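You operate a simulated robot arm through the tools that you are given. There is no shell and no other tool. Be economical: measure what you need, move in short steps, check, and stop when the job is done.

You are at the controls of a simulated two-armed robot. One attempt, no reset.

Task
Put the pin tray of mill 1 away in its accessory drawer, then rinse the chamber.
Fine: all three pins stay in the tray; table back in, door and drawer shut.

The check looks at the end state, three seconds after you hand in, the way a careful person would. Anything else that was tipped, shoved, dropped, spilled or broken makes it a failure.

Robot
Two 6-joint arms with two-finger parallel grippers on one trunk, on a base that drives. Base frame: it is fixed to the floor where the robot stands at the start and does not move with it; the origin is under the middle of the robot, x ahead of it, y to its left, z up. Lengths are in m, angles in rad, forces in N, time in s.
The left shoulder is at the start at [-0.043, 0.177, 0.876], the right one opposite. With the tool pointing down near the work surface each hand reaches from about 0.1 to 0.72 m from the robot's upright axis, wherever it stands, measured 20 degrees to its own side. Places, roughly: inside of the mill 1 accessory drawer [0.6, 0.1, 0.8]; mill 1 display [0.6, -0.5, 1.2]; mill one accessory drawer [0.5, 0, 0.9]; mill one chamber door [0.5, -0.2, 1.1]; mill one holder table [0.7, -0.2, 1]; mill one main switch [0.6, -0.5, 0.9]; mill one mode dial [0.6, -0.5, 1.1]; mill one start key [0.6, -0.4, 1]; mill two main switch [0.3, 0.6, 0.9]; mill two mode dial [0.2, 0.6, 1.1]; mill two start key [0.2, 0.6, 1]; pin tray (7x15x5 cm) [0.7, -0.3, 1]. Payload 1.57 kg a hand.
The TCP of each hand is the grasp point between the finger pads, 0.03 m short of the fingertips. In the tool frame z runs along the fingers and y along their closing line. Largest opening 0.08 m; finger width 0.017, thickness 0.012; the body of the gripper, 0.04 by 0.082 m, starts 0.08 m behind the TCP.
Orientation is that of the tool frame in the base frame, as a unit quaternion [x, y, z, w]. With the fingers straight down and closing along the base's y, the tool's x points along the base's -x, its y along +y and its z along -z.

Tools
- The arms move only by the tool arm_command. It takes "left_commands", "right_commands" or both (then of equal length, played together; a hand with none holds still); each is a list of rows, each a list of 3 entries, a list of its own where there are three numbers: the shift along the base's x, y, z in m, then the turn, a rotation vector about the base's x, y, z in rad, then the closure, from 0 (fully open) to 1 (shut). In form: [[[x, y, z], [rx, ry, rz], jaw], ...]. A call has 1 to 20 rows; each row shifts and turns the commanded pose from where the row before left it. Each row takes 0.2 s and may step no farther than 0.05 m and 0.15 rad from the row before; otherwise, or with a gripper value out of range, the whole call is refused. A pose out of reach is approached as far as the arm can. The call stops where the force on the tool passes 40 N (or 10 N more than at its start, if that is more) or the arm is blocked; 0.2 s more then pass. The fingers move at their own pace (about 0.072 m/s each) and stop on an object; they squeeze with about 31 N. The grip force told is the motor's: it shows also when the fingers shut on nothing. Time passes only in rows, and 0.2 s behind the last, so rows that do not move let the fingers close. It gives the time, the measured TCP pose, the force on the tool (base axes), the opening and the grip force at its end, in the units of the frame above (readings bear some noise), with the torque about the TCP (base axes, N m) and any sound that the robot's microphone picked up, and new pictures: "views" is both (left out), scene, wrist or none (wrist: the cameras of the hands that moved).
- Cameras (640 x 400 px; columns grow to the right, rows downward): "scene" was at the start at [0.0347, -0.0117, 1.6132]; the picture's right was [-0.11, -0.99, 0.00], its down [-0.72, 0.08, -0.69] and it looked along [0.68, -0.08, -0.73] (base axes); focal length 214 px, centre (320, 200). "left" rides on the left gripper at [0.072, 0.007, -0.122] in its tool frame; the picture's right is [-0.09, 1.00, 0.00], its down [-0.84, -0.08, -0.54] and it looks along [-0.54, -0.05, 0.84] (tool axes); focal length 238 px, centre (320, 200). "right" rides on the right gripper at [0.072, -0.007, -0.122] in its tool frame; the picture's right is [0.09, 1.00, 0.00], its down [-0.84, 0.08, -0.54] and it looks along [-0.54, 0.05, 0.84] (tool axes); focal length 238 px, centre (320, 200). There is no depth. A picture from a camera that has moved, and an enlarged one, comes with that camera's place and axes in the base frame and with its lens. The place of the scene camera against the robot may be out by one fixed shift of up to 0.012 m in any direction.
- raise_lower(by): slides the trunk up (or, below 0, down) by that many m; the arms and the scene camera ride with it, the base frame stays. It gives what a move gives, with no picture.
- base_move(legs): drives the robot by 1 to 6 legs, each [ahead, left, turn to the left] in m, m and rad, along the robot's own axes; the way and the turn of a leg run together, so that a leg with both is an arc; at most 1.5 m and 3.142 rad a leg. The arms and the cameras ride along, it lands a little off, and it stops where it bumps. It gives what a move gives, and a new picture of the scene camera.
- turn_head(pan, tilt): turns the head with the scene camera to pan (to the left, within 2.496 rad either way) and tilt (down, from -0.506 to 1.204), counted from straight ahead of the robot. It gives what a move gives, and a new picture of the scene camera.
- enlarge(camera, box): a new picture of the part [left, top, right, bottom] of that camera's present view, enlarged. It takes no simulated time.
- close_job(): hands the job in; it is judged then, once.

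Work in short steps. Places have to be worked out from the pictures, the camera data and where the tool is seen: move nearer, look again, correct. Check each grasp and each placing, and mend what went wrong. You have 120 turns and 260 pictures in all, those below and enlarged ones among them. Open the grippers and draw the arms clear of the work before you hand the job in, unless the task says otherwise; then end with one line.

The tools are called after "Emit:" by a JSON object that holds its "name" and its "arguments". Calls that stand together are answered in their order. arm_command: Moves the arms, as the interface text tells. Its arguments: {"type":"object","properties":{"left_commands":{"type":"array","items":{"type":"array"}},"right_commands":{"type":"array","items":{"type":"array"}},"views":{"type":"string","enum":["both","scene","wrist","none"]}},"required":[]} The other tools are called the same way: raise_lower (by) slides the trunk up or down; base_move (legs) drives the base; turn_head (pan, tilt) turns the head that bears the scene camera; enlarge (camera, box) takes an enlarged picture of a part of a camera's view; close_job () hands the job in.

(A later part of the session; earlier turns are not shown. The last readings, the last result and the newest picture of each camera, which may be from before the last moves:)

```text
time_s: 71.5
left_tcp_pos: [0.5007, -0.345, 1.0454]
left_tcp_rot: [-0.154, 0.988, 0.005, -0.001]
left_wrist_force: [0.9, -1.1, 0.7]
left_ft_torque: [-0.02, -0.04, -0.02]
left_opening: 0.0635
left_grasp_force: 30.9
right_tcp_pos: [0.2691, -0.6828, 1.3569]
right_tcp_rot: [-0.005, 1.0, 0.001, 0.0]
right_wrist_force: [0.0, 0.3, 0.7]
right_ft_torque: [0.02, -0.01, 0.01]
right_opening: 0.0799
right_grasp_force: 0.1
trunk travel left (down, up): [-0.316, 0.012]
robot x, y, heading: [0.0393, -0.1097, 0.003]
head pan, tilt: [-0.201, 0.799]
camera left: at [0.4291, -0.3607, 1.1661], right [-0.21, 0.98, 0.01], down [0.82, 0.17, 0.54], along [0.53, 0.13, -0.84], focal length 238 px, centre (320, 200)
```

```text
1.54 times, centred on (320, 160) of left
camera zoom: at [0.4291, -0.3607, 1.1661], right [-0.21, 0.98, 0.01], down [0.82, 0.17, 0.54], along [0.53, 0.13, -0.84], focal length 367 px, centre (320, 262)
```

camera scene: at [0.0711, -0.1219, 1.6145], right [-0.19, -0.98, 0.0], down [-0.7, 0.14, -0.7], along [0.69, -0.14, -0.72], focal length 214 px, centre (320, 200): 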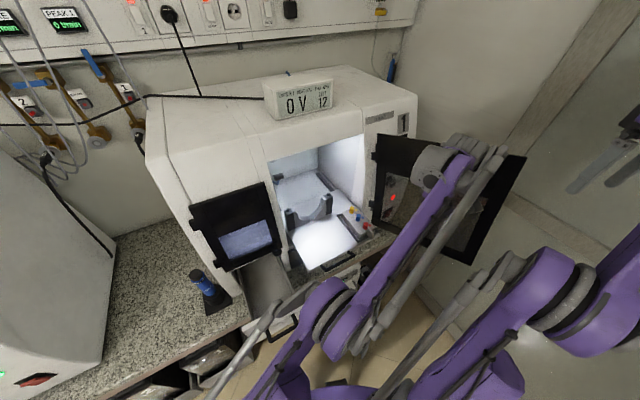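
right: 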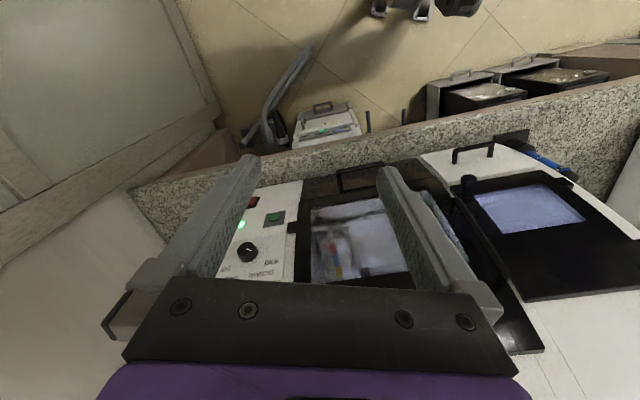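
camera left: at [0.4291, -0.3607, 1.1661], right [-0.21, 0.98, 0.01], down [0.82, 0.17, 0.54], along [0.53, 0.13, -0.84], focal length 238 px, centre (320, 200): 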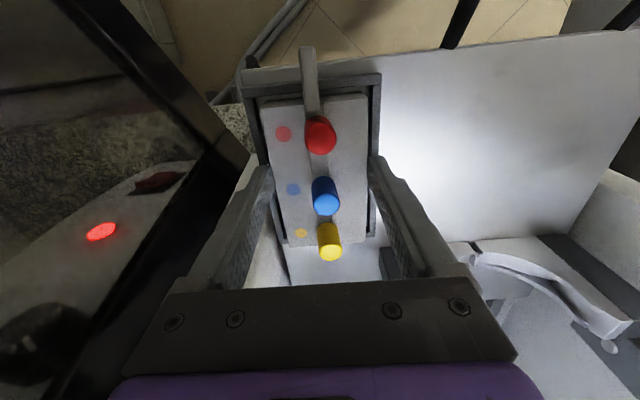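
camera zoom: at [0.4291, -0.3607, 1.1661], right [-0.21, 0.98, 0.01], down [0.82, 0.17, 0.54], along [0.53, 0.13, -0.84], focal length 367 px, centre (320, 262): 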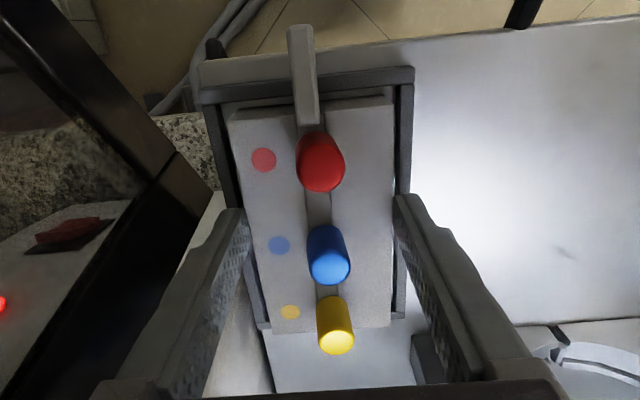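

Block gripped at 63.5 mm. I lift slowly and check.

Emit:
{"name": "arm_command", "arguments": {"left_commands": [[[0, 0, 0], [0, 0, 0], 0.9], [[0, 0, 0.003], [0, 0, 0], 1], [[0, 0, 0.005], [0, 0, 0], 1], [[0, 0, 0.008], [0, 0, 0], 1], [[0, 0, 0.01], [0, 0, 0], 1], [[0, 0, 0.01], [0, 0, 0], 1]], "views": "both"}}

Emit:
{"name": "enlarge", "arguments": {"camera": "left", "box": [200, 30, 440, 290]}}

```text
time_s: 72.9
left_tcp_pos: [0.5003, -0.3449, 1.0816]
left_tcp_rot: [-0.154, 0.988, 0.005, -0.001]
left_wrist_force: [0.0, -0.2, -2.3]
left_ft_torque: [0.0, 0.01, -0.03]
left_opening: 0.0633
left_grasp_force: 31.0
right_tcp_pos: [0.2685, -0.6833, 1.3565]
right_tcp_rot: [-0.005, 1.0, -0.001, 0.0]
right_wrist_force: [0.4, -0.2, -0.1]
right_ft_torque: [0.01, 0.0, 0.01]
right_opening: 0.0801
right_grasp_force: 0.1
trunk travel left (down, up): [-0.316, 0.012]
robot x, y, heading: [0.0363, -0.1104, 0.007]
head pan, tilt: [-0.201, 0.799]
camera scene: at [0.0738, -0.1267, 1.6145], right [-0.19, -0.98, 0.0], down [-0.7, 0.14, -0.7], along [0.68, -0.14, -0.72], focal length 214 px, centre (320, 200)
camera left: at [0.429, -0.3609, 1.2023], right [-0.21, 0.98, 0.01], down [0.82, 0.17, 0.54], along [0.53, 0.13, -0.84], focal length 238 px, centre (320, 200)
```

scene: 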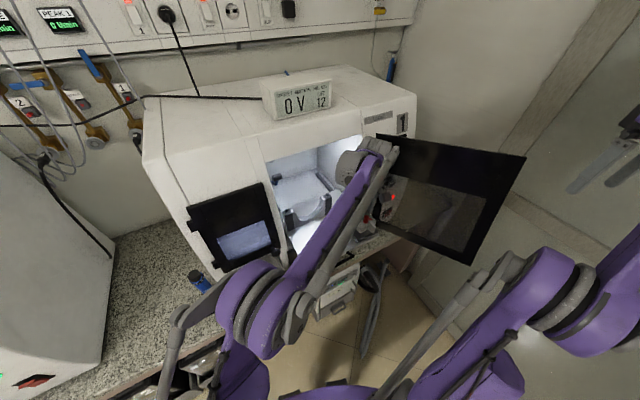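
left: 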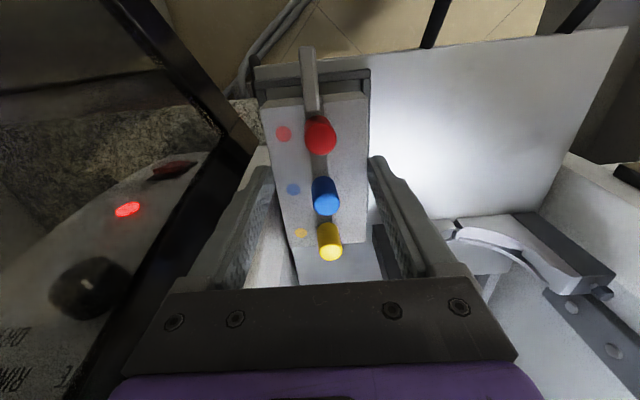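

```text
1.54 times, centred on (320, 160) of left
camera zoom: at [0.429, -0.3609, 1.2023], right [-0.21, 0.98, 0.01], down [0.82, 0.17, 0.54], along [0.53, 0.13, -0.84], focal length 367 px, centre (320, 262)
```

zoom: 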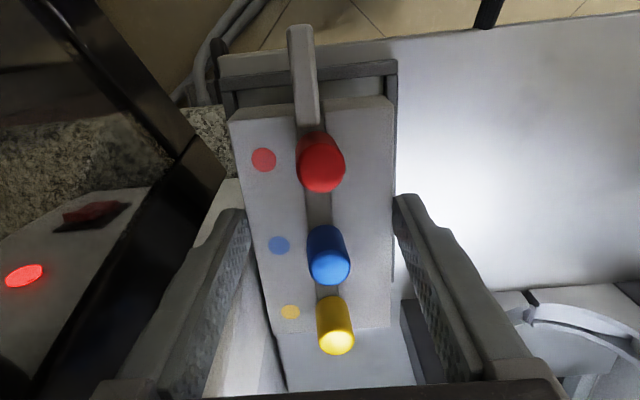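

Tray is held level (2.3 N). But the drawer gives only ~15 cm clear before the mill face – too tight for the tray. Safest: set the tray back in its nest, open the drawer further, then regrasp.

Emit:
{"name": "arm_command", "arguments": {"left_commands": [[[0, 0, -0.012], [0, 0, 0], 1], [[0, 0, -0.01], [0, 0, 0], 1], [[0, 0, -0.007], [0, 0, 0], 1], [[0, 0, -0.004], [0, 0, 0], 1], [[0, 0, -0.002], [0, 0, 0], 1]], "views": "wrist"}}

```text
time_s: 74.1
left_tcp_pos: [0.5004, -0.3438, 1.0466]
left_tcp_rot: [-0.153, 0.988, 0.005, 0.0]
left_wrist_force: [0.1, -0.5, -2.2]
left_ft_torque: [0.0, 0.03, 0.0]
left_opening: 0.0635
left_grasp_force: 30.4
right_tcp_pos: [0.2681, -0.6813, 1.3556]
right_tcp_rot: [-0.006, 1.0, 0.0, 0.0]
right_wrist_force: [-0.6, -0.2, 0.1]
right_ft_torque: [0.03, 0.03, 0.02]
right_opening: 0.08
right_grasp_force: 0.2
trunk travel left (down, up): [-0.316, 0.012]
robot x, y, heading: [0.0397, -0.1066, 0.004]
head pan, tilt: [-0.201, 0.799]
camera left: at [0.4294, -0.3606, 1.1669], right [-0.21, 0.98, 0.01], down [0.82, 0.17, 0.54], along [0.53, 0.13, -0.84], focal length 238 px, centre (320, 200)
```

left: 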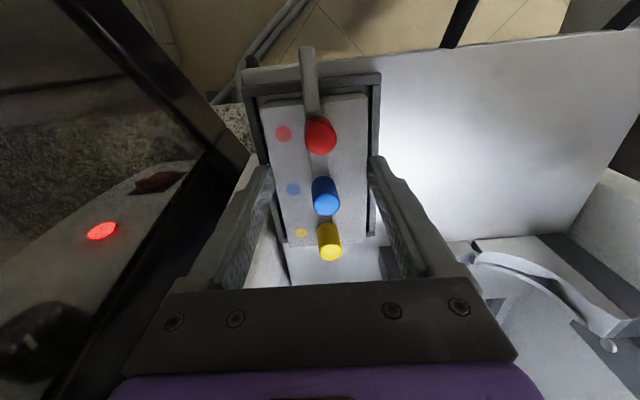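

Tray is ~1 mm above the seat. Lower 2 mm, open, and rise.

Emit:
{"name": "arm_command", "arguments": {"left_commands": [[[0, 0, -0.001], [0, 0, 0], 1], [[0, 0, -0.001], [0, 0, 0], 1], [[0, 0, 0], [0, 0, 0], 0.15], [[0, 0, 0], [0, 0, 0], 0.08], [[0, 0, 0], [0, 0, 0], 0], [[0, 0, 0.01], [0, 0, 0], 0], [[0, 0, 0.02], [0, 0, 0], 0], [[0, 0, 0.03], [0, 0, 0], 0], [[0, 0, 0.04], [0, 0, 0], 0]], "views": "wrist"}}

```text
time_s: 76.1
left_tcp_pos: [0.4984, -0.3428, 1.1449]
left_tcp_rot: [-0.154, 0.988, 0.005, 0.0]
left_wrist_force: [-0.3, -0.4, -0.1]
left_ft_torque: [0.03, -0.02, 0.02]
left_opening: 0.0798
left_grasp_force: 0.0
right_tcp_pos: [0.2679, -0.6822, 1.3566]
right_tcp_rot: [-0.005, 1.0, 0.0, 0.001]
right_wrist_force: [-1.2, 0.4, -0.2]
right_ft_torque: [0.03, 0.02, 0.0]
right_opening: 0.0797
right_grasp_force: 0.1
trunk travel left (down, up): [-0.316, 0.012]
robot x, y, heading: [0.0358, -0.1092, 0.008]
head pan, tilt: [-0.201, 0.799]
camera left: at [0.4282, -0.3603, 1.2657], right [-0.21, 0.98, 0.01], down [0.82, 0.17, 0.54], along [0.53, 0.13, -0.84], focal length 238 px, centre (320, 200)
```

left: 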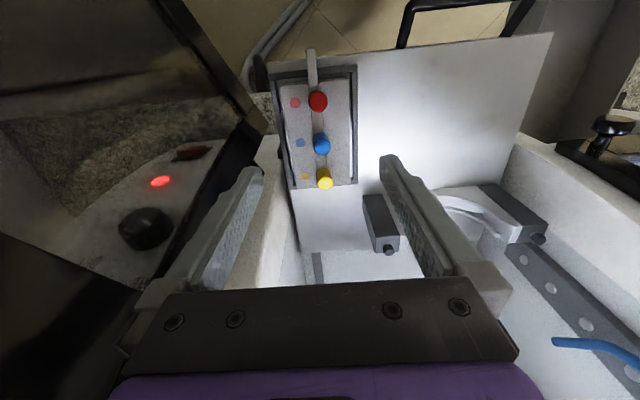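

Tray reseated. Now I swing the left hand back over the drawer, and drive the base 6 cm back to make room.

Emit:
{"name": "arm_command", "arguments": {"left_commands": [[[-0.017, 0.0275, 0.005], [0, 0, -0.143], 0], [[-0.017, 0.0275, 0.005], [0, 0, -0.143], 0], [[-0.017, 0.0275, 0], [0, 0, -0.143], 0], [[-0.017, 0.0275, 0], [0, 0, -0.143], 0], [[-0.017, 0.0275, 0], [0, 0, -0.143], 0], [[-0.017, 0.0275, 0], [0, 0, -0.143], 0], [[-0.017, 0.0275, 0], [0, 0, -0.143], 0], [[-0.017, 0.0275, 0], [0, 0, -0.143], 0], [[-0.017, 0.0275, 0], [0, 0, -0.143], 0], [[-0.017, 0.0275, 0], [0, 0, -0.143], 0.2], [[-0.017, 0.0275, 0], [0, 0, -0.143], 0.5]], "views": "none"}}

Emit:
{"name": "base_move", "arguments": {"legs": [[-0.06, 0, 0]]}}

Emit:
{"name": "enlarge", "arguments": {"camera": "left", "box": [0, 0, 640, 400]}}

```text
time_s: 78.5
left_tcp_pos: [0.3108, -0.0414, 1.1541]
left_tcp_rot: [0.591, 0.806, 0.002, 0.004]
left_wrist_force: [-0.6, -0.7, 0.0]
left_ft_torque: [0.0, -0.03, 0.03]
left_opening: 0.0398
left_grasp_force: 0.1
right_tcp_pos: [0.2671, -0.6816, 1.3569]
right_tcp_rot: [-0.005, 1.0, 0.0, 0.001]
right_wrist_force: [-0.2, -0.5, -0.1]
right_ft_torque: [0.01, -0.04, -0.01]
right_opening: 0.0799
right_grasp_force: 0.0
trunk travel left (down, up): [-0.316, 0.012]
robot x, y, heading: [0.0395, -0.1029, 0.004]
head pan, tilt: [-0.201, 0.799]
```

```text
time_s: 79.4
left_tcp_pos: [0.2552, -0.042, 1.1544]
left_tcp_rot: [0.59, 0.807, 0.004, 0.004]
left_wrist_force: [-0.4, 0.2, -0.3]
left_ft_torque: [0.0, 0.02, 0.02]
left_opening: 0.0399
left_grasp_force: 0.1
right_tcp_pos: [0.2111, -0.6825, 1.3572]
right_tcp_rot: [-0.005, 1.0, 0.0, 0.0]
right_wrist_force: [0.4, 0.5, 0.5]
right_ft_torque: [0.04, 0.01, 0.02]
right_opening: 0.08
right_grasp_force: 0.1
trunk travel left (down, up): [-0.316, 0.012]
robot x, y, heading: [-0.02, -0.1084, 0.007]
head pan, tilt: [-0.201, 0.799]
camera scene: at [0.0167, -0.127, 1.6149], right [-0.19, -0.98, 0.0], down [-0.7, 0.14, -0.7], along [0.68, -0.14, -0.72], focal length 214 px, centre (320, 200)
```

scene: 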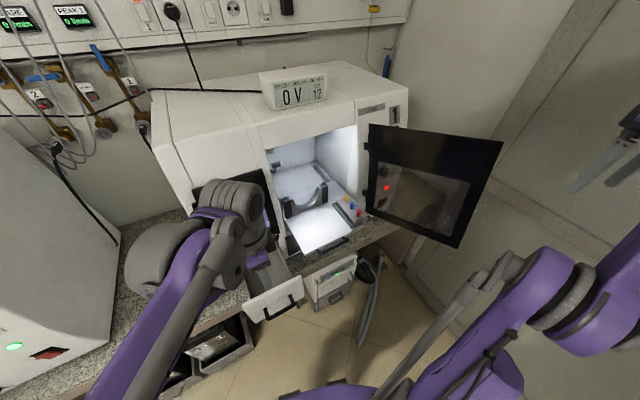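

```text
1.00 times, centred on (320, 200) of left (not enlarged: the box is as wide or as high as the picture)
camera zoom: at [0.2385, 0.0288, 1.275], right [0.98, 0.21, 0.01], down [0.17, -0.82, 0.54], along [0.12, -0.53, -0.84], focal length 238 px, centre (320, 200)
```

zoom: 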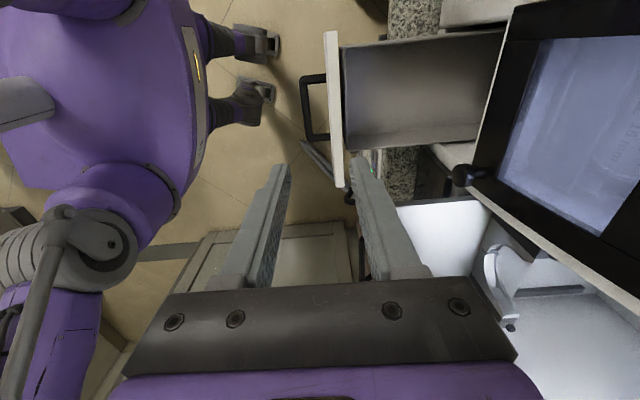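

Bar now at ≈[.237,-.055]. I descend over it.

Emit:
{"name": "arm_command", "arguments": {"left_commands": [[[-0.014, -0.008, -0.04], [0, 0, 0], 0.5], [[-0.014, -0.008, -0.04], [0, 0, 0], 0.5], [[0, 0, -0.045], [0, 0, 0], 0.5], [[0, 0, -0.04], [0, 0, 0], 0.5], [[0, 0, -0.025], [0, 0, 0], 0.5]], "views": "wrist"}}

```text
time_s: 80.6
left_tcp_pos: [0.226, -0.0592, 0.9628]
left_tcp_rot: [0.59, 0.807, 0.004, 0.004]
left_wrist_force: [0.6, 0.3, -0.4]
left_ft_torque: [0.03, -0.01, 0.0]
left_opening: 0.0401
left_grasp_force: 0.1
right_tcp_pos: [0.2098, -0.6834, 1.3561]
right_tcp_rot: [-0.005, 1.0, -0.001, 0.001]
right_wrist_force: [-0.3, 0.4, 0.3]
right_ft_torque: [0.0, 0.0, 0.02]
right_opening: 0.0802
right_grasp_force: 0.0
trunk travel left (down, up): [-0.316, 0.012]
robot x, y, heading: [-0.0226, -0.1091, 0.004]
head pan, tilt: [-0.201, 0.799]
camera left: at [0.2084, 0.0121, 1.0842], right [0.98, 0.21, 0.01], down [0.17, -0.82, 0.54], along [0.12, -0.53, -0.84], focal length 238 px, centre (320, 200)
```

left: 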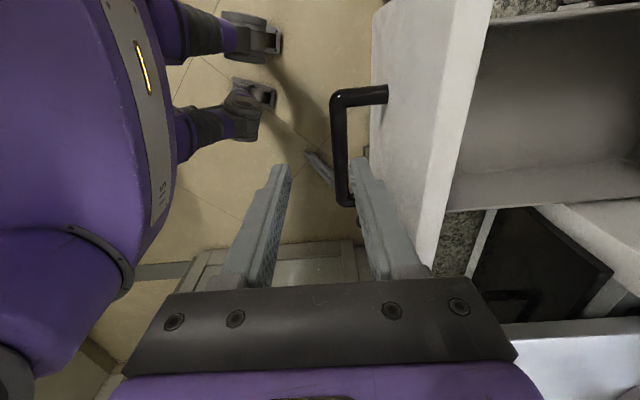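

Bar is 16 mm ahead of the TCP; shift 5 mm forward and finish the descent, then close and pull ~5 cm.

Emit:
{"name": "arm_command", "arguments": {"left_commands": [[[0.005, 0.0015, -0.01], [0, 0, 0], 0.5], [[0, 0, -0.015], [0, 0, 0], 0.5], [[0, 0, -0.015], [0, 0, 0], 0.5], [[0, 0, -0.014], [0, 0, 0], 0.5], [[0, 0, 0], [0, 0, 0], 0.8], [[0, 0, 0], [0, 0, 0], 1], [[0, 0, 0], [0, 0, 0], 1]], "views": "none"}}

Emit:
{"name": "arm_command", "arguments": {"left_commands": [[[-0.01, -0.0032, 0], [0, 0, 0], 1], [[-0.012, -0.0038, 0], [0, 0, 0], 1], [[-0.012, -0.0038, 0], [0, 0, 0], 1], [[-0.01, -0.0032, 0], [0, 0, 0], 1]], "views": "wrist"}}

```text
time_s: 82.2
left_tcp_pos: [0.2319, -0.0571, 0.9095]
left_tcp_rot: [0.59, 0.807, 0.005, 0.005]
left_wrist_force: [1.4, -2.3, -5.6]
left_ft_torque: [1.47, -4.51, 1.02]
left_opening: 0.0282
left_grasp_force: 30.7
right_tcp_pos: [0.21, -0.6838, 1.3549]
right_tcp_rot: [-0.005, 1.0, 0.0, 0.001]
right_wrist_force: [0.6, -0.9, -0.7]
right_ft_torque: [0.01, 0.01, 0.0]
right_opening: 0.0799
right_grasp_force: 0.0
trunk travel left (down, up): [-0.316, 0.012]
robot x, y, heading: [-0.0203, -0.1058, 0.002]
head pan, tilt: [-0.201, 0.799]
```

```text
time_s: 83.2
left_tcp_pos: [0.1876, -0.0712, 0.9098]
left_tcp_rot: [0.591, 0.807, 0.005, 0.004]
left_wrist_force: [-0.6, -0.8, 1.5]
left_ft_torque: [0.57, -4.7, 1.25]
left_opening: 0.0284
left_grasp_force: 31.1
right_tcp_pos: [0.2094, -0.6823, 1.3563]
right_tcp_rot: [-0.005, 1.0, 0.0, 0.001]
right_wrist_force: [-0.2, -0.6, 0.1]
right_ft_torque: [0.01, 0.01, 0.02]
right_opening: 0.0799
right_grasp_force: 0.0
trunk travel left (down, up): [-0.316, 0.012]
robot x, y, heading: [-0.0219, -0.1103, 0.004]
head pan, tilt: [-0.201, 0.799]
camera left: at [0.1692, -0.0001, 1.0305], right [0.98, 0.21, 0.01], down [0.17, -0.82, 0.54], along [0.13, -0.53, -0.84], focal length 238 px, centre (320, 200)
```

left: 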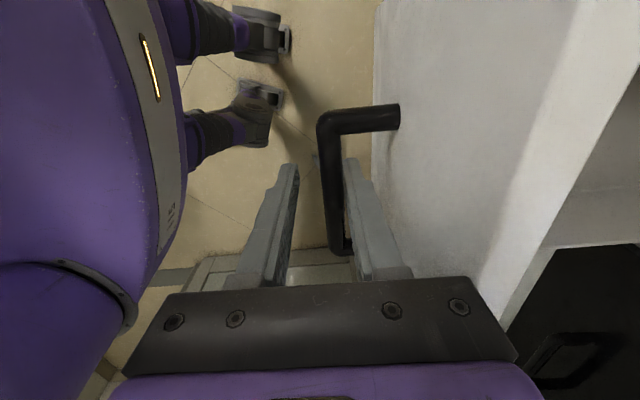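

Drawer is now ~22 cm open. Release and rise, looking at the drawer interior.

Emit:
{"name": "arm_command", "arguments": {"left_commands": [[[0, 0, 0], [0, 0, 0], 0.5], [[0, 0, 0], [0, 0, 0], 0.5], [[0, 0, 0.03], [0, 0, 0], 0.5], [[0, 0, 0.05], [0, 0, 0], 0.3], [[0, 0, 0.05], [0, 0, 0], 0], [[0, 0.0, 0.05], [0, 0, 0], 0], [[0.04, 0.0, 0.03], [0, 0, 0], 0], [[0.04, 0.0, 0.02], [0, 0, 0], 0]], "views": "both"}}

```text
time_s: 85.0
left_tcp_pos: [0.2695, -0.0707, 1.1394]
left_tcp_rot: [0.591, 0.806, 0.004, 0.005]
left_wrist_force: [-0.1, 0.0, -0.2]
left_ft_torque: [-0.02, 0.0, 0.01]
left_opening: 0.0797
left_grasp_force: 0.0
right_tcp_pos: [0.2113, -0.683, 1.3561]
right_tcp_rot: [-0.005, 1.0, 0.001, 0.001]
right_wrist_force: [-0.5, -0.6, 0.7]
right_ft_torque: [-0.02, 0.0, 0.04]
right_opening: 0.0801
right_grasp_force: 0.0
trunk travel left (down, up): [-0.316, 0.012]
robot x, y, heading: [-0.0209, -0.1108, 0.004]
head pan, tilt: [-0.201, 0.799]
camera scene: at [0.0164, -0.1274, 1.6145], right [-0.19, -0.98, 0.0], down [-0.7, 0.14, -0.7], along [0.68, -0.14, -0.72], focal length 214 px, centre (320, 200)
camera left: at [0.2511, 0.0011, 1.2607], right [0.98, 0.21, 0.01], down [0.17, -0.82, 0.54], along [0.12, -0.53, -0.84], focal length 238 px, centre (320, 200)
```

scene: 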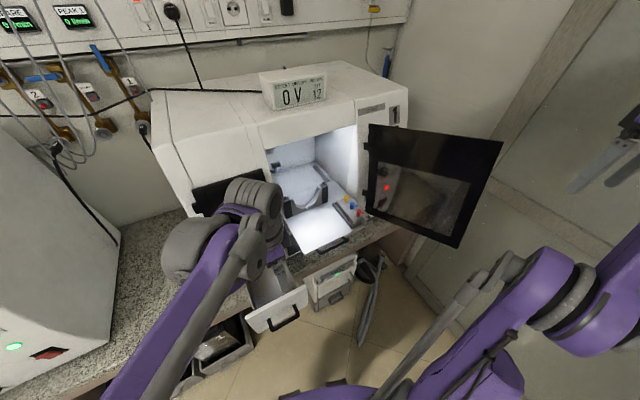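
left: 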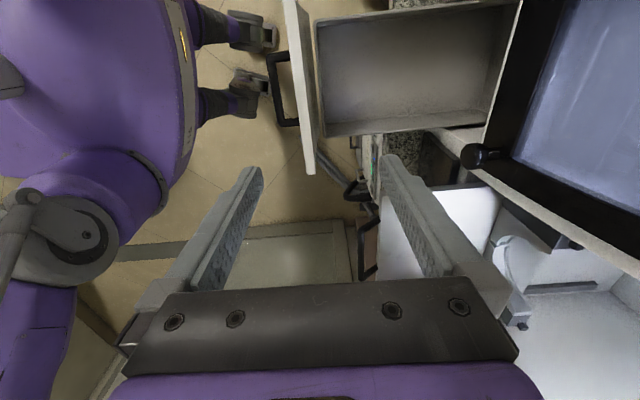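

Drawer interior: n≈.24–.42 free, width .136 — good. I return above the tray, yawing back.

Emit:
{"name": "arm_command", "arguments": {"left_commands": [[[0.02, -0.025, 0.01], [0, 0, 0.143], 0], [[0.021, -0.025, 0.005], [0, 0, 0.143], 0], [[0.021, -0.025, 0], [0, 0, 0.143], 0], [[0.021, -0.025, 0], [0, 0, 0.143], 0], [[0.021, -0.025, 0], [0, 0, 0.143], 0], [[0.021, -0.025, 0], [0, 0, 0.143], 0], [[0.021, -0.025, 0], [0, 0, 0.143], 0], [[0.021, -0.025, 0], [0, 0, 0.143], 0], [[0.021, -0.025, 0], [0, 0, 0.143], 0], [[0.021, -0.025, 0], [0, 0, 0.143], 0], [[0.021, -0.024, 0], [0, 0, 0.141], 0]], "views": "wrist"}}

Emit:
{"name": "enlarge", "arguments": {"camera": "left", "box": [200, 60, 440, 290]}}

```text
time_s: 87.4
left_tcp_pos: [0.4804, -0.3334, 1.1431]
left_tcp_rot: [-0.154, 0.988, 0.006, 0.001]
left_wrist_force: [-0.8, -0.2, 0.4]
left_ft_torque: [0.03, 0.0, 0.02]
left_opening: 0.0797
left_grasp_force: 0.0
left hand out of reach, approached as far as the arm can: row 11
right_tcp_pos: [0.2105, -0.6813, 1.3553]
right_tcp_rot: [-0.005, 1.0, -0.001, 0.0]
right_wrist_force: [-0.9, 0.5, -0.2]
right_ft_torque: [0.0, -0.01, -0.05]
right_opening: 0.0803
right_grasp_force: 0.0
trunk travel left (down, up): [-0.316, 0.012]
robot x, y, heading: [-0.0207, -0.1081, 0.008]
head pan, tilt: [-0.201, 0.799]
camera left: at [0.4095, -0.3492, 1.2642], right [-0.21, 0.98, 0.01], down [0.82, 0.17, 0.54], along [0.53, 0.13, -0.84], focal length 238 px, centre (320, 200)
```

left: 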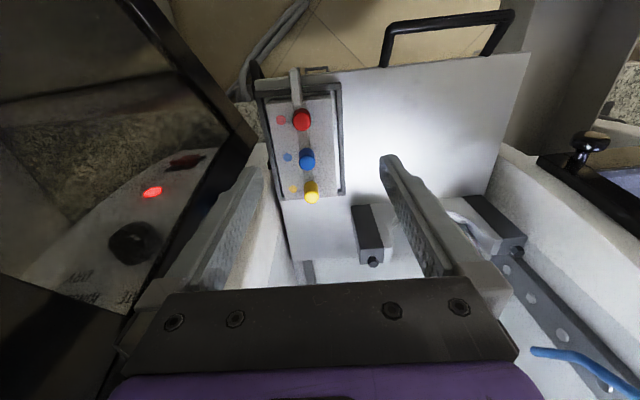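

```text
1.74 times, centred on (320, 175) of left
camera zoom: at [0.4095, -0.3492, 1.2642], right [-0.21, 0.98, 0.01], down [0.82, 0.17, 0.54], along [0.53, 0.13, -0.84], focal length 414 px, centre (320, 244)
```

zoom: 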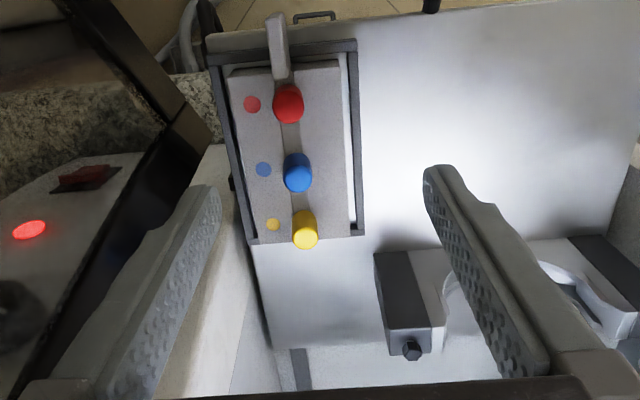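

The left arm's reach ends ~2 cm short. I retract the hand a bit and shift the base 7 cm right and 2 cm ahead (still >0.3 m from the wand).

Emit:
{"name": "arm_command", "arguments": {"left_commands": [[[-0.015, 0.04, 0.02], [0, 0, 0], 0], [[-0.015, 0.04, 0.0], [0, 0, 0], 0]], "views": "none"}}

Emit:
{"name": "base_move", "arguments": {"legs": [[0.02, -0.07, 0]]}}

```text
time_s: 88.0
left_tcp_pos: [0.4504, -0.2528, 1.1613]
left_tcp_rot: [-0.152, 0.988, 0.005, 0.0]
left_wrist_force: [-2.0, 0.2, 0.0]
left_ft_torque: [-0.05, -0.04, 0.04]
left_opening: 0.08
left_grasp_force: 0.1
right_tcp_pos: [0.2094, -0.6822, 1.3554]
right_tcp_rot: [-0.006, 1.0, 0.0, 0.001]
right_wrist_force: [0.8, -0.2, -1.3]
right_ft_torque: [-0.01, -0.02, -0.01]
right_opening: 0.0801
right_grasp_force: 0.0
trunk travel left (down, up): [-0.316, 0.012]
robot x, y, heading: [-0.0211, -0.1093, 0.005]
head pan, tilt: [-0.201, 0.799]
```

```text
time_s: 89.3
left_tcp_pos: [0.4715, -0.3219, 1.1612]
left_tcp_rot: [-0.152, 0.988, 0.005, 0.0]
left_wrist_force: [0.3, -0.1, 0.2]
left_ft_torque: [-0.03, 0.0, 0.02]
left_opening: 0.0797
left_grasp_force: 0.1
right_tcp_pos: [0.2298, -0.7513, 1.3563]
right_tcp_rot: [-0.006, 1.0, 0.0, 0.001]
right_wrist_force: [0.1, -0.1, -0.3]
right_ft_torque: [0.0, 0.01, -0.02]
right_opening: 0.08
right_grasp_force: 0.1
trunk travel left (down, up): [-0.316, 0.012]
robot x, y, heading: [0.0018, -0.1755, 0.009]
head pan, tilt: [-0.201, 0.799]
camera scene: at [0.035, -0.1958, 1.6145], right [-0.19, -0.98, 0.0], down [-0.7, 0.14, -0.7], along [0.68, -0.14, -0.72], focal length 214 px, centre (320, 200)
```

scene: 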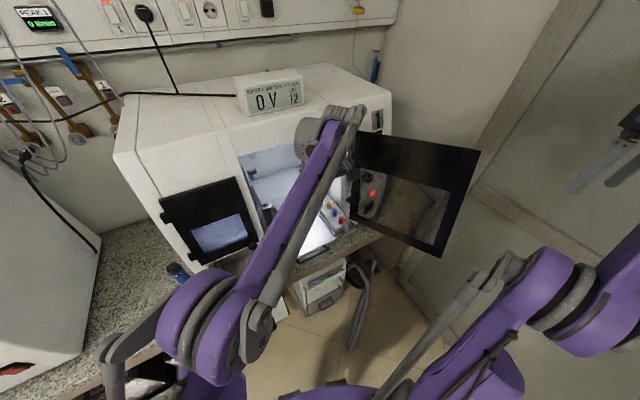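

Now move over the tray and check alignment.

Emit:
{"name": "arm_command", "arguments": {"left_commands": [[[0.015, -0.011, -0.0], [0, 0, 0], 0], [[0.0142, -0.0115, -0.02], [0, 0, 0], 0], [[0, 0, -0.03], [0, 0, 0], 0], [[0, 0, -0.02], [0, 0, 0], 0]], "views": "wrist"}}

Emit:
{"name": "enlarge", "arguments": {"camera": "left", "box": [200, 30, 440, 290]}}

```text
time_s: 90.3
left_tcp_pos: [0.499, -0.3461, 1.0922]
left_tcp_rot: [-0.152, 0.988, 0.006, 0.0]
left_wrist_force: [0.2, -0.2, 0.0]
left_ft_torque: [-0.01, -0.01, -0.01]
left_opening: 0.08
left_grasp_force: 0.0
right_tcp_pos: [0.2302, -0.7517, 1.3552]
right_tcp_rot: [-0.005, 1.0, 0.0, 0.001]
right_wrist_force: [-0.3, 0.9, 0.7]
right_ft_torque: [0.01, 0.02, 0.02]
right_opening: 0.0798
right_grasp_force: 0.0
trunk travel left (down, up): [-0.316, 0.012]
robot x, y, heading: [-0.0017, -0.1791, 0.007]
head pan, tilt: [-0.201, 0.799]
camera left: at [0.4288, -0.3616, 1.2131], right [-0.21, 0.98, 0.01], down [0.82, 0.17, 0.54], along [0.53, 0.12, -0.84], focal length 238 px, centre (320, 200)
```

left: 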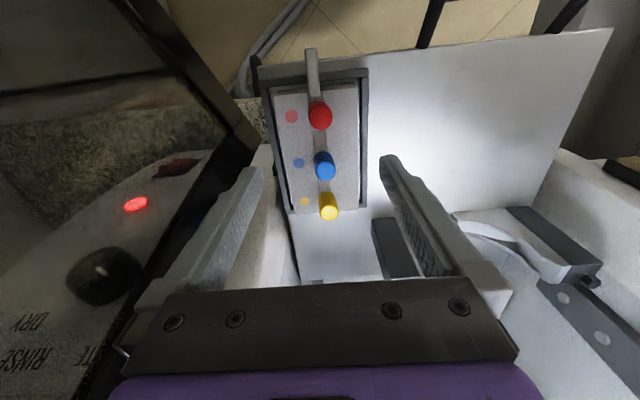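

```text
1.54 times, centred on (320, 160) of left
camera zoom: at [0.4288, -0.3616, 1.2131], right [-0.21, 0.98, 0.01], down [0.82, 0.17, 0.54], along [0.53, 0.12, -0.84], focal length 367 px, centre (320, 262)
```

zoom: 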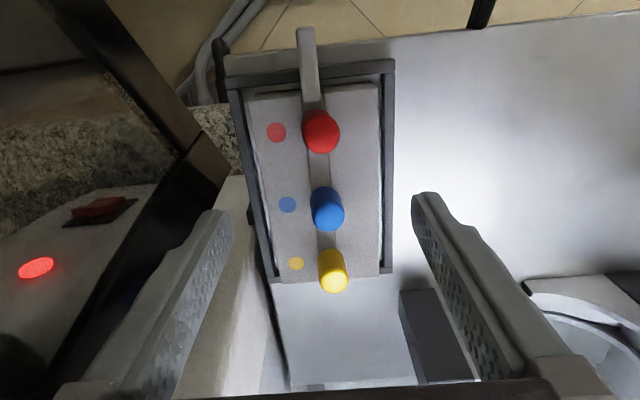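

Aligned. Descend to the same height as before, close, and lift.

Emit:
{"name": "arm_command", "arguments": {"left_commands": [[[0.001, 0.002, -0.015], [0, 0, 0], 0], [[0, 0, -0.015], [0, 0, 0], 0], [[0, 0, -0.01], [0, 0, 0], 0], [[0, 0, -0.008], [0, 0, 0], 0], [[0, 0, 0], [0, 0, 0], 0.12], [[0, 0, 0], [0, 0, 0], 0.2], [[0, 0, 0], [0, 0, 0], 0.4], [[0, 0, 0], [0, 0, 0], 0.8], [[0, 0, 0], [0, 0, 0], 1]], "views": "none"}}

Emit:
{"name": "arm_command", "arguments": {"left_commands": [[[0, 0, 0.003], [0, 0, 0], 1], [[0, 0, 0.006], [0, 0, 0], 1], [[0, 0, 0.012], [0, 0, 0], 1], [[0, 0, 0.018], [0, 0, 0], 1], [[0, 0, 0.02], [0, 0, 0], 1], [[0, 0, 0.02], [0, 0, 0], 1], [[0, 0, 0.015], [0, 0, 0], 1]], "views": "wrist"}}

```text
time_s: 92.3
left_tcp_pos: [0.5022, -0.3426, 1.0439]
left_tcp_rot: [-0.152, 0.988, 0.006, 0.0]
left_wrist_force: [-0.5, -0.6, -0.4]
left_ft_torque: [-0.04, 0.02, -0.01]
left_opening: 0.0632
left_grasp_force: 30.7
right_tcp_pos: [0.2302, -0.7523, 1.3557]
right_tcp_rot: [-0.005, 1.0, 0.0, 0.0]
right_wrist_force: [-0.2, 0.3, -0.2]
right_ft_torque: [0.0, 0.02, 0.01]
right_opening: 0.0799
right_grasp_force: 0.0
trunk travel left (down, up): [-0.316, 0.012]
robot x, y, heading: [0.0037, -0.1803, 0.003]
head pan, tilt: [-0.201, 0.799]
```

```text
time_s: 93.9
left_tcp_pos: [0.502, -0.3436, 1.1384]
left_tcp_rot: [-0.152, 0.988, 0.005, 0.0]
left_wrist_force: [-0.3, 0.1, -2.1]
left_ft_torque: [-0.02, 0.02, -0.02]
left_opening: 0.0634
left_grasp_force: 30.4
right_tcp_pos: [0.2307, -0.7516, 1.3552]
right_tcp_rot: [-0.005, 1.0, 0.0, 0.0]
right_wrist_force: [0.4, 0.7, 0.5]
right_ft_torque: [0.02, -0.02, -0.03]
right_opening: 0.0799
right_grasp_force: 0.0
trunk travel left (down, up): [-0.316, 0.012]
robot x, y, heading: [-0.0001, -0.1771, 0.008]
head pan, tilt: [-0.201, 0.799]
camera left: at [0.4305, -0.36, 1.2598], right [-0.21, 0.98, 0.01], down [0.82, 0.17, 0.54], along [0.53, 0.12, -0.84], focal length 238 px, centre (320, 200)
```

left: 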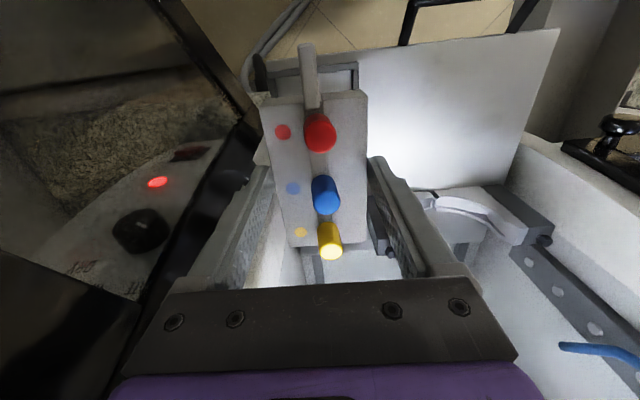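

Tray held (2.1 N), pins in place. I draw it clear of the mill front, then carry it smoothly left to above the drawer.

Emit:
{"name": "arm_command", "arguments": {"left_commands": [[[-0.01, -0.003, 0], [0, 0, 0], 1], [[-0.016, -0.005, 0], [0, 0, 0], 1], [[-0.014, -0.004, 0], [0, 0, 0], 1], [[-0.0055, 0.01, 0], [0, 0, 0], 1], [[-0.0055, 0.019, 0], [0, 0, 0], 1], [[-0.007, 0.0245, 0], [0, 0, 0], 1], [[-0.007, 0.0245, 0], [0, 0, 0], 1], [[-0.007, 0.0245, 0], [0, 0, 0], 1], [[-0.007, 0.0245, 0], [0, 0, 0], 1], [[-0.007, 0.0245, 0], [0, 0, 0], 1], [[-0.007, 0.0245, 0], [0, 0, 0], 1], [[-0.007, 0.0245, 0], [0, 0, 0], 1], [[-0.007, 0.0245, 0], [0, 0, 0], 1], [[-0.007, 0.0245, 0], [0, 0, 0], 1], [[-0.007, 0.0245, 0], [0, 0, 0], 1], [[-0.007, 0.0245, 0], [0, 0, 0], 1], [[-0.006, 0.0245, 0], [0, 0, 0], 1], [[-0.004, 0.018, 0], [0, 0, 0], 1], [[-0.002, 0.009, 0], [0, 0, 0], 1]], "views": "both"}}

Emit:
{"name": "enlarge", "arguments": {"camera": "scene", "box": [180, 200, 340, 330]}}

```text
time_s: 97.9
left_tcp_pos: [0.3614, -0.0053, 1.1389]
left_tcp_rot: [-0.153, 0.988, 0.005, -0.001]
left_wrist_force: [0.1, -0.3, -1.8]
left_ft_torque: [-0.01, 0.03, -0.01]
left_opening: 0.0633
left_grasp_force: 31.2
right_tcp_pos: [0.2297, -0.751, 1.3567]
right_tcp_rot: [-0.004, 1.0, 0.001, 0.001]
right_wrist_force: [1.4, -0.5, 0.6]
right_ft_torque: [0.0, 0.0, -0.01]
right_opening: 0.08
right_grasp_force: 0.0
trunk travel left (down, up): [-0.316, 0.012]
robot x, y, heading: [0.001, -0.1801, 0.007]
head pan, tilt: [-0.201, 0.799]
camera scene: at [0.0353, -0.1962, 1.6145], right [-0.19, -0.98, 0.0], down [-0.7, 0.14, -0.7], along [0.68, -0.14, -0.72], focal length 214 px, centre (320, 200)
camera left: at [0.2903, -0.0208, 1.2594], right [-0.21, 0.98, 0.01], down [0.82, 0.17, 0.54], along [0.53, 0.12, -0.84], focal length 238 px, centre (320, 200)
```

scene: 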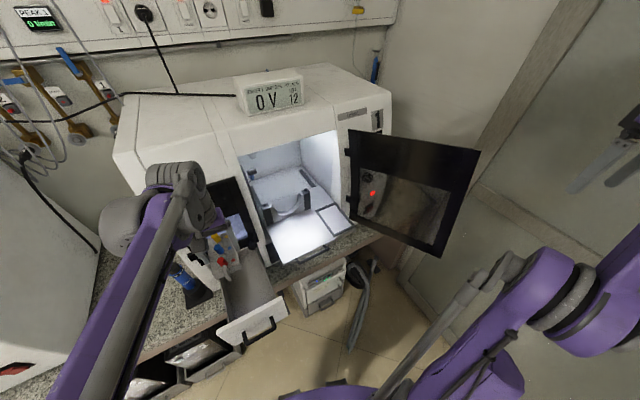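
left: 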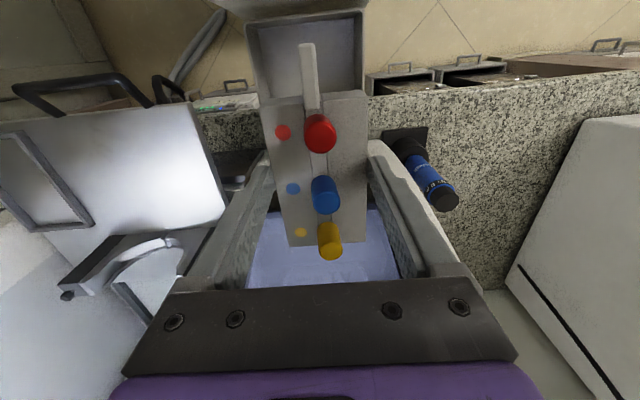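

```text
3.08 times, centred on (260, 265) of scene
camera zoom: at [0.0353, -0.1962, 1.6145], right [-0.19, -0.98, 0.0], down [-0.7, 0.14, -0.7], along [0.68, -0.14, -0.72], focal length 660 px, centre (505, 0)
```

zoom: 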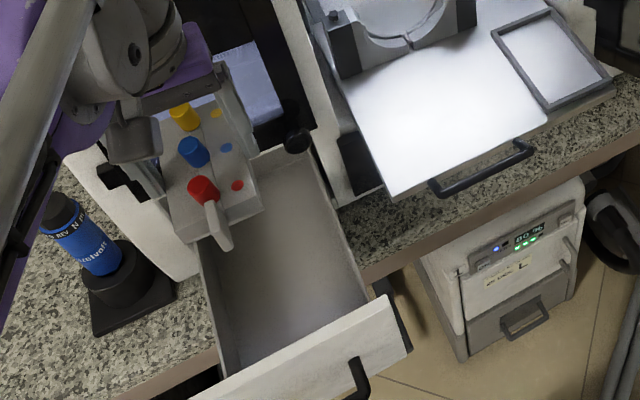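

Position over the drawer is good; shift 5 mm right/4 mm forward and descend to just above the drawer rim.

Emit:
{"name": "arm_command", "arguments": {"left_commands": [[[0.005, -0.004, -0.015], [0, 0, 0], 1], [[0, 0, -0.025], [0, 0, 0], 1], [[0, 0, -0.03], [0, 0, 0], 1], [[0, 0, -0.03], [0, 0, 0], 1], [[0, 0, -0.03], [0, 0, 0], 1], [[0, 0, -0.025], [0, 0, 0], 1], [[0, 0, -0.015], [0, 0, 0], 1]], "views": "both"}}

Emit:
{"name": "enlarge", "arguments": {"camera": "scene", "box": [180, 220, 320, 340]}}

Emit:
{"name": "enlarge", "arguments": {"camera": "left", "box": [160, 0, 480, 300]}}

```text
time_s: 99.5
left_tcp_pos: [0.3681, -0.0099, 0.9682]
left_tcp_rot: [-0.153, 0.988, 0.006, 0.001]
left_wrist_force: [0.6, 0.4, -1.4]
left_ft_torque: [-0.04, 0.01, -0.02]
left_opening: 0.0632
left_grasp_force: 31.1
right_tcp_pos: [0.2299, -0.7519, 1.3571]
right_tcp_rot: [-0.005, 1.0, 0.0, 0.001]
right_wrist_force: [1.3, 0.6, 0.2]
right_ft_torque: [-0.06, 0.01, -0.01]
right_opening: 0.0797
right_grasp_force: 0.1
trunk travel left (down, up): [-0.316, 0.012]
robot x, y, heading: [0.0051, -0.1774, 0.007]
head pan, tilt: [-0.201, 0.799]
camera scene: at [0.0355, -0.1962, 1.6145], right [-0.19, -0.98, 0.0], down [-0.7, 0.14, -0.7], along [0.68, -0.14, -0.72], focal length 214 px, centre (320, 200)
camera left: at [0.296, -0.0251, 1.089], right [-0.21, 0.98, 0.01], down [0.82, 0.17, 0.54], along [0.53, 0.12, -0.84], focal length 238 px, centre (320, 200)
```

scene: 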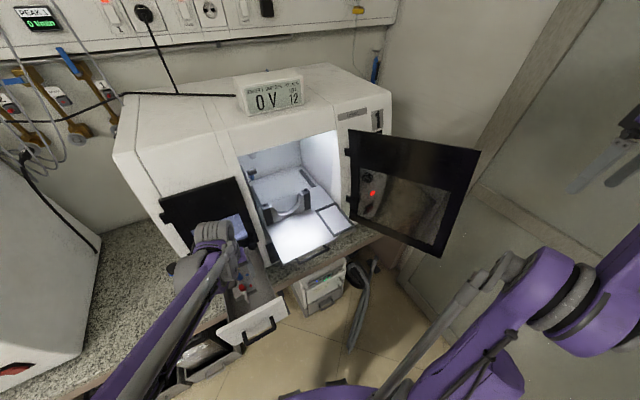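
left: 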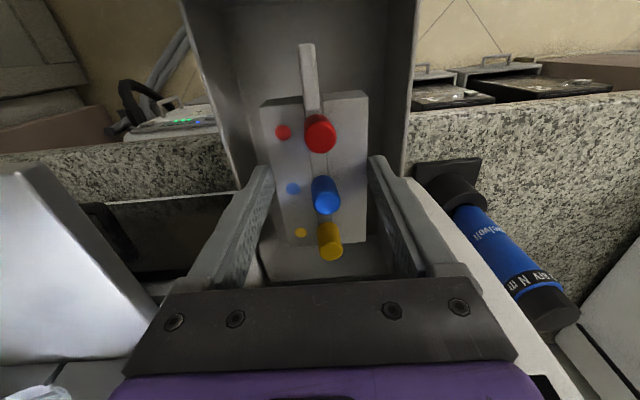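

```text
3.33 times, centred on (250, 280) of scene
camera zoom: at [0.0355, -0.1962, 1.6145], right [-0.19, -0.98, 0.0], down [-0.7, 0.14, -0.7], along [0.68, -0.14, -0.72], focal length 715 px, centre (553, -67)
```

zoom: 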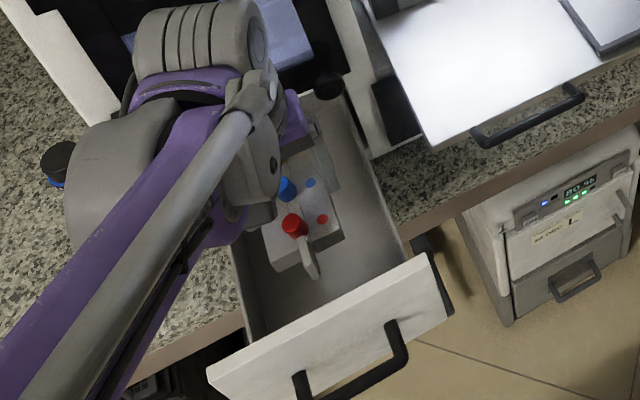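

```text
1.33 times, centred on (320, 150) of left
camera zoom: at [0.296, -0.0251, 1.089], right [-0.21, 0.98, 0.01], down [0.82, 0.17, 0.54], along [0.53, 0.12, -0.84], focal length 318 px, centre (320, 267)
```

zoom: 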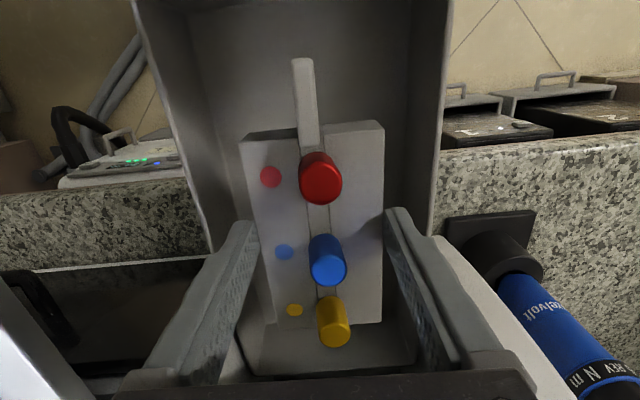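

The tray fits within the drawer walls. I lower gradually, looking for touchdown.

Emit:
{"name": "arm_command", "arguments": {"left_commands": [[[0, 0, -0.015], [0, 0, 0], 1], [[0, 0, -0.012], [0, 0, 0], 1], [[0, 0, -0.01], [0, 0, 0], 1], [[0, 0, -0.008], [0, 0, 0], 1]], "views": "wrist"}}

Emit:
{"name": "enlarge", "arguments": {"camera": "left", "box": [160, 0, 480, 300]}}

```text
time_s: 100.5
left_tcp_pos: [0.3674, -0.0097, 0.9234]
left_tcp_rot: [-0.153, 0.988, 0.005, 0.001]
left_wrist_force: [0.5, -0.1, -2.2]
left_ft_torque: [0.0, 0.04, 0.04]
left_opening: 0.0634
left_grasp_force: 31.1
right_tcp_pos: [0.2299, -0.7517, 1.3553]
right_tcp_rot: [-0.005, 1.0, 0.0, 0.001]
right_wrist_force: [-0.6, -0.8, -0.2]
right_ft_torque: [-0.03, -0.02, -0.01]
right_opening: 0.0799
right_grasp_force: 0.1
trunk travel left (down, up): [-0.316, 0.012]
robot x, y, heading: [-0.0009, -0.1769, 0.006]
head pan, tilt: [-0.201, 0.799]
camera left: at [0.2959, -0.0248, 1.0442], right [-0.21, 0.98, 0.01], down [0.82, 0.17, 0.54], along [0.53, 0.12, -0.84], focal length 238 px, centre (320, 200)
```

left: 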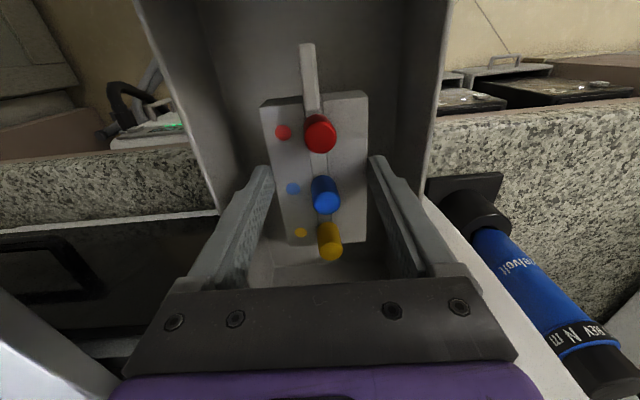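

```text
1.33 times, centred on (320, 150) of left
camera zoom: at [0.2959, -0.0248, 1.0442], right [-0.21, 0.98, 0.01], down [0.82, 0.17, 0.54], along [0.53, 0.12, -0.84], focal length 318 px, centre (320, 267)
```

zoom: 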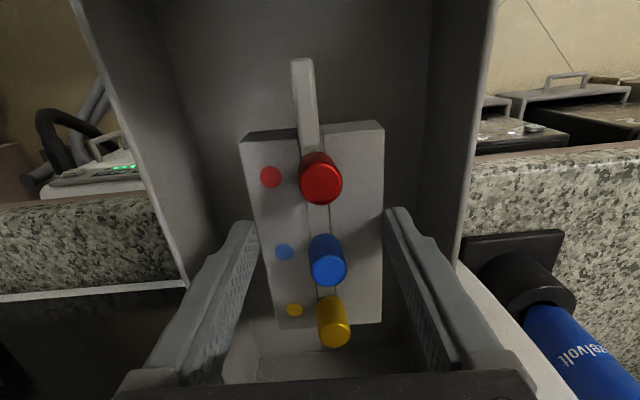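

Still hanging. Continue in fine steps.

Emit:
{"name": "arm_command", "arguments": {"left_commands": [[[0, 0, -0.006], [0, 0, 0], 1], [[0, 0, -0.005], [0, 0, 0], 1], [[0, 0, -0.004], [0, 0, 0], 1]], "views": "none"}}

Emit:
{"name": "arm_command", "arguments": {"left_commands": [[[0, 0, -0.004], [0, 0, 0], 1], [[0, 0, -0.003], [0, 0, 0], 1]], "views": "wrist"}}

```text
time_s: 101.3
left_tcp_pos: [0.3664, -0.0093, 0.9076]
left_tcp_rot: [-0.152, 0.988, 0.006, 0.0]
left_wrist_force: [0.0, 1.1, -2.3]
left_ft_torque: [-0.04, 0.01, 0.02]
left_opening: 0.0633
left_grasp_force: 30.6
right_tcp_pos: [0.23, -0.7518, 1.3572]
right_tcp_rot: [-0.005, 1.0, 0.0, 0.001]
right_wrist_force: [-0.1, 0.7, 0.3]
right_ft_torque: [-0.01, 0.06, 0.02]
right_opening: 0.0799
right_grasp_force: 0.0
trunk travel left (down, up): [-0.316, 0.012]
robot x, y, heading: [0.0032, -0.1779, 0.007]
head pan, tilt: [-0.201, 0.799]
```

```text
time_s: 101.9
left_tcp_pos: [0.3672, -0.0091, 0.9022]
left_tcp_rot: [-0.153, 0.988, 0.005, 0.0]
left_wrist_force: [-0.8, 0.1, -2.2]
left_ft_torque: [-0.01, 0.02, 0.02]
left_opening: 0.0633
left_grasp_force: 31.2
right_tcp_pos: [0.2295, -0.7519, 1.3566]
right_tcp_rot: [-0.005, 1.0, 0.0, 0.0]
right_wrist_force: [0.6, 0.1, 0.1]
right_ft_torque: [0.01, 0.03, -0.05]
right_opening: 0.0802
right_grasp_force: 0.1
trunk travel left (down, up): [-0.316, 0.012]
robot x, y, heading: [-0.0018, -0.1794, 0.008]
head pan, tilt: [-0.201, 0.799]
camera left: at [0.2954, -0.0252, 1.0223], right [-0.21, 0.98, 0.01], down [0.82, 0.17, 0.54], along [0.53, 0.12, -0.84], focal length 238 px, centre (320, 200)
```

left: 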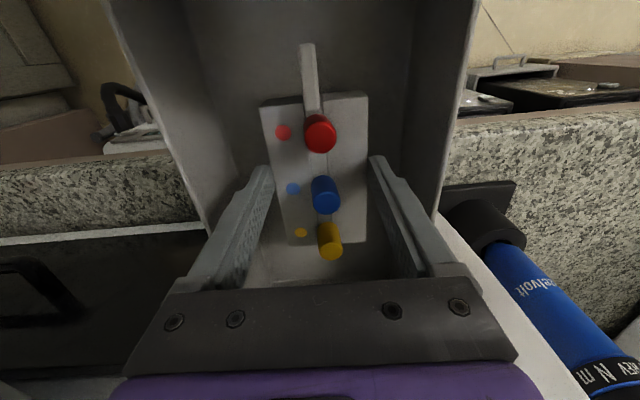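

Keep lowering.

Emit:
{"name": "arm_command", "arguments": {"left_commands": [[[0, 0, -0.004], [0, 0, 0], 1], [[0, 0, -0.004], [0, 0, 0], 1], [[0, 0, -0.003], [0, 0, 0], 1]], "views": "none"}}

Emit:
{"name": "arm_command", "arguments": {"left_commands": [[[0, 0, -0.003], [0, 0, 0], 1], [[0, 0, -0.003], [0, 0, 0], 1]], "views": "wrist"}}

```text
time_s: 102.7
left_tcp_pos: [0.3679, -0.0082, 0.8906]
left_tcp_rot: [-0.153, 0.988, 0.005, 0.001]
left_wrist_force: [0.3, 0.5, -2.1]
left_ft_torque: [-0.01, 0.02, -0.02]
left_opening: 0.0631
left_grasp_force: 30.9
right_tcp_pos: [0.2311, -0.7517, 1.3568]
right_tcp_rot: [-0.005, 1.0, 0.0, 0.001]
right_wrist_force: [0.0, 0.1, 0.9]
right_ft_torque: [0.02, -0.02, 0.0]
right_opening: 0.0801
right_grasp_force: 0.0
trunk travel left (down, up): [-0.316, 0.012]
robot x, y, heading: [-0.0026, -0.1745, 0.005]
head pan, tilt: [-0.201, 0.799]
```

```text
time_s: 103.3
left_tcp_pos: [0.3678, -0.0092, 0.8856]
left_tcp_rot: [-0.152, 0.988, 0.006, 0.001]
left_wrist_force: [0.2, 0.9, 25.0]
left_ft_torque: [0.02, -0.07, -0.01]
left_opening: 0.0638
left_grasp_force: 31.1
right_tcp_pos: [0.2297, -0.7529, 1.3564]
right_tcp_rot: [-0.005, 1.0, 0.0, 0.0]
right_wrist_force: [0.0, 0.3, 0.8]
right_ft_torque: [0.03, -0.04, 0.01]
right_opening: 0.0797
right_grasp_force: 0.1
trunk travel left (down, up): [-0.316, 0.012]
robot x, y, heading: [0.0012, -0.1787, 0.003]
head pan, tilt: [-0.201, 0.799]
camera left: at [0.2951, -0.0254, 1.0064], right [-0.21, 0.98, 0.01], down [0.82, 0.17, 0.54], along [0.53, 0.12, -0.84], focal length 238 px, centre (320, 200)
```

left: 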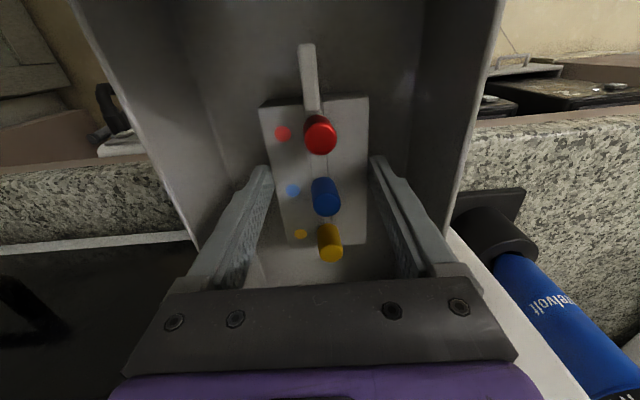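

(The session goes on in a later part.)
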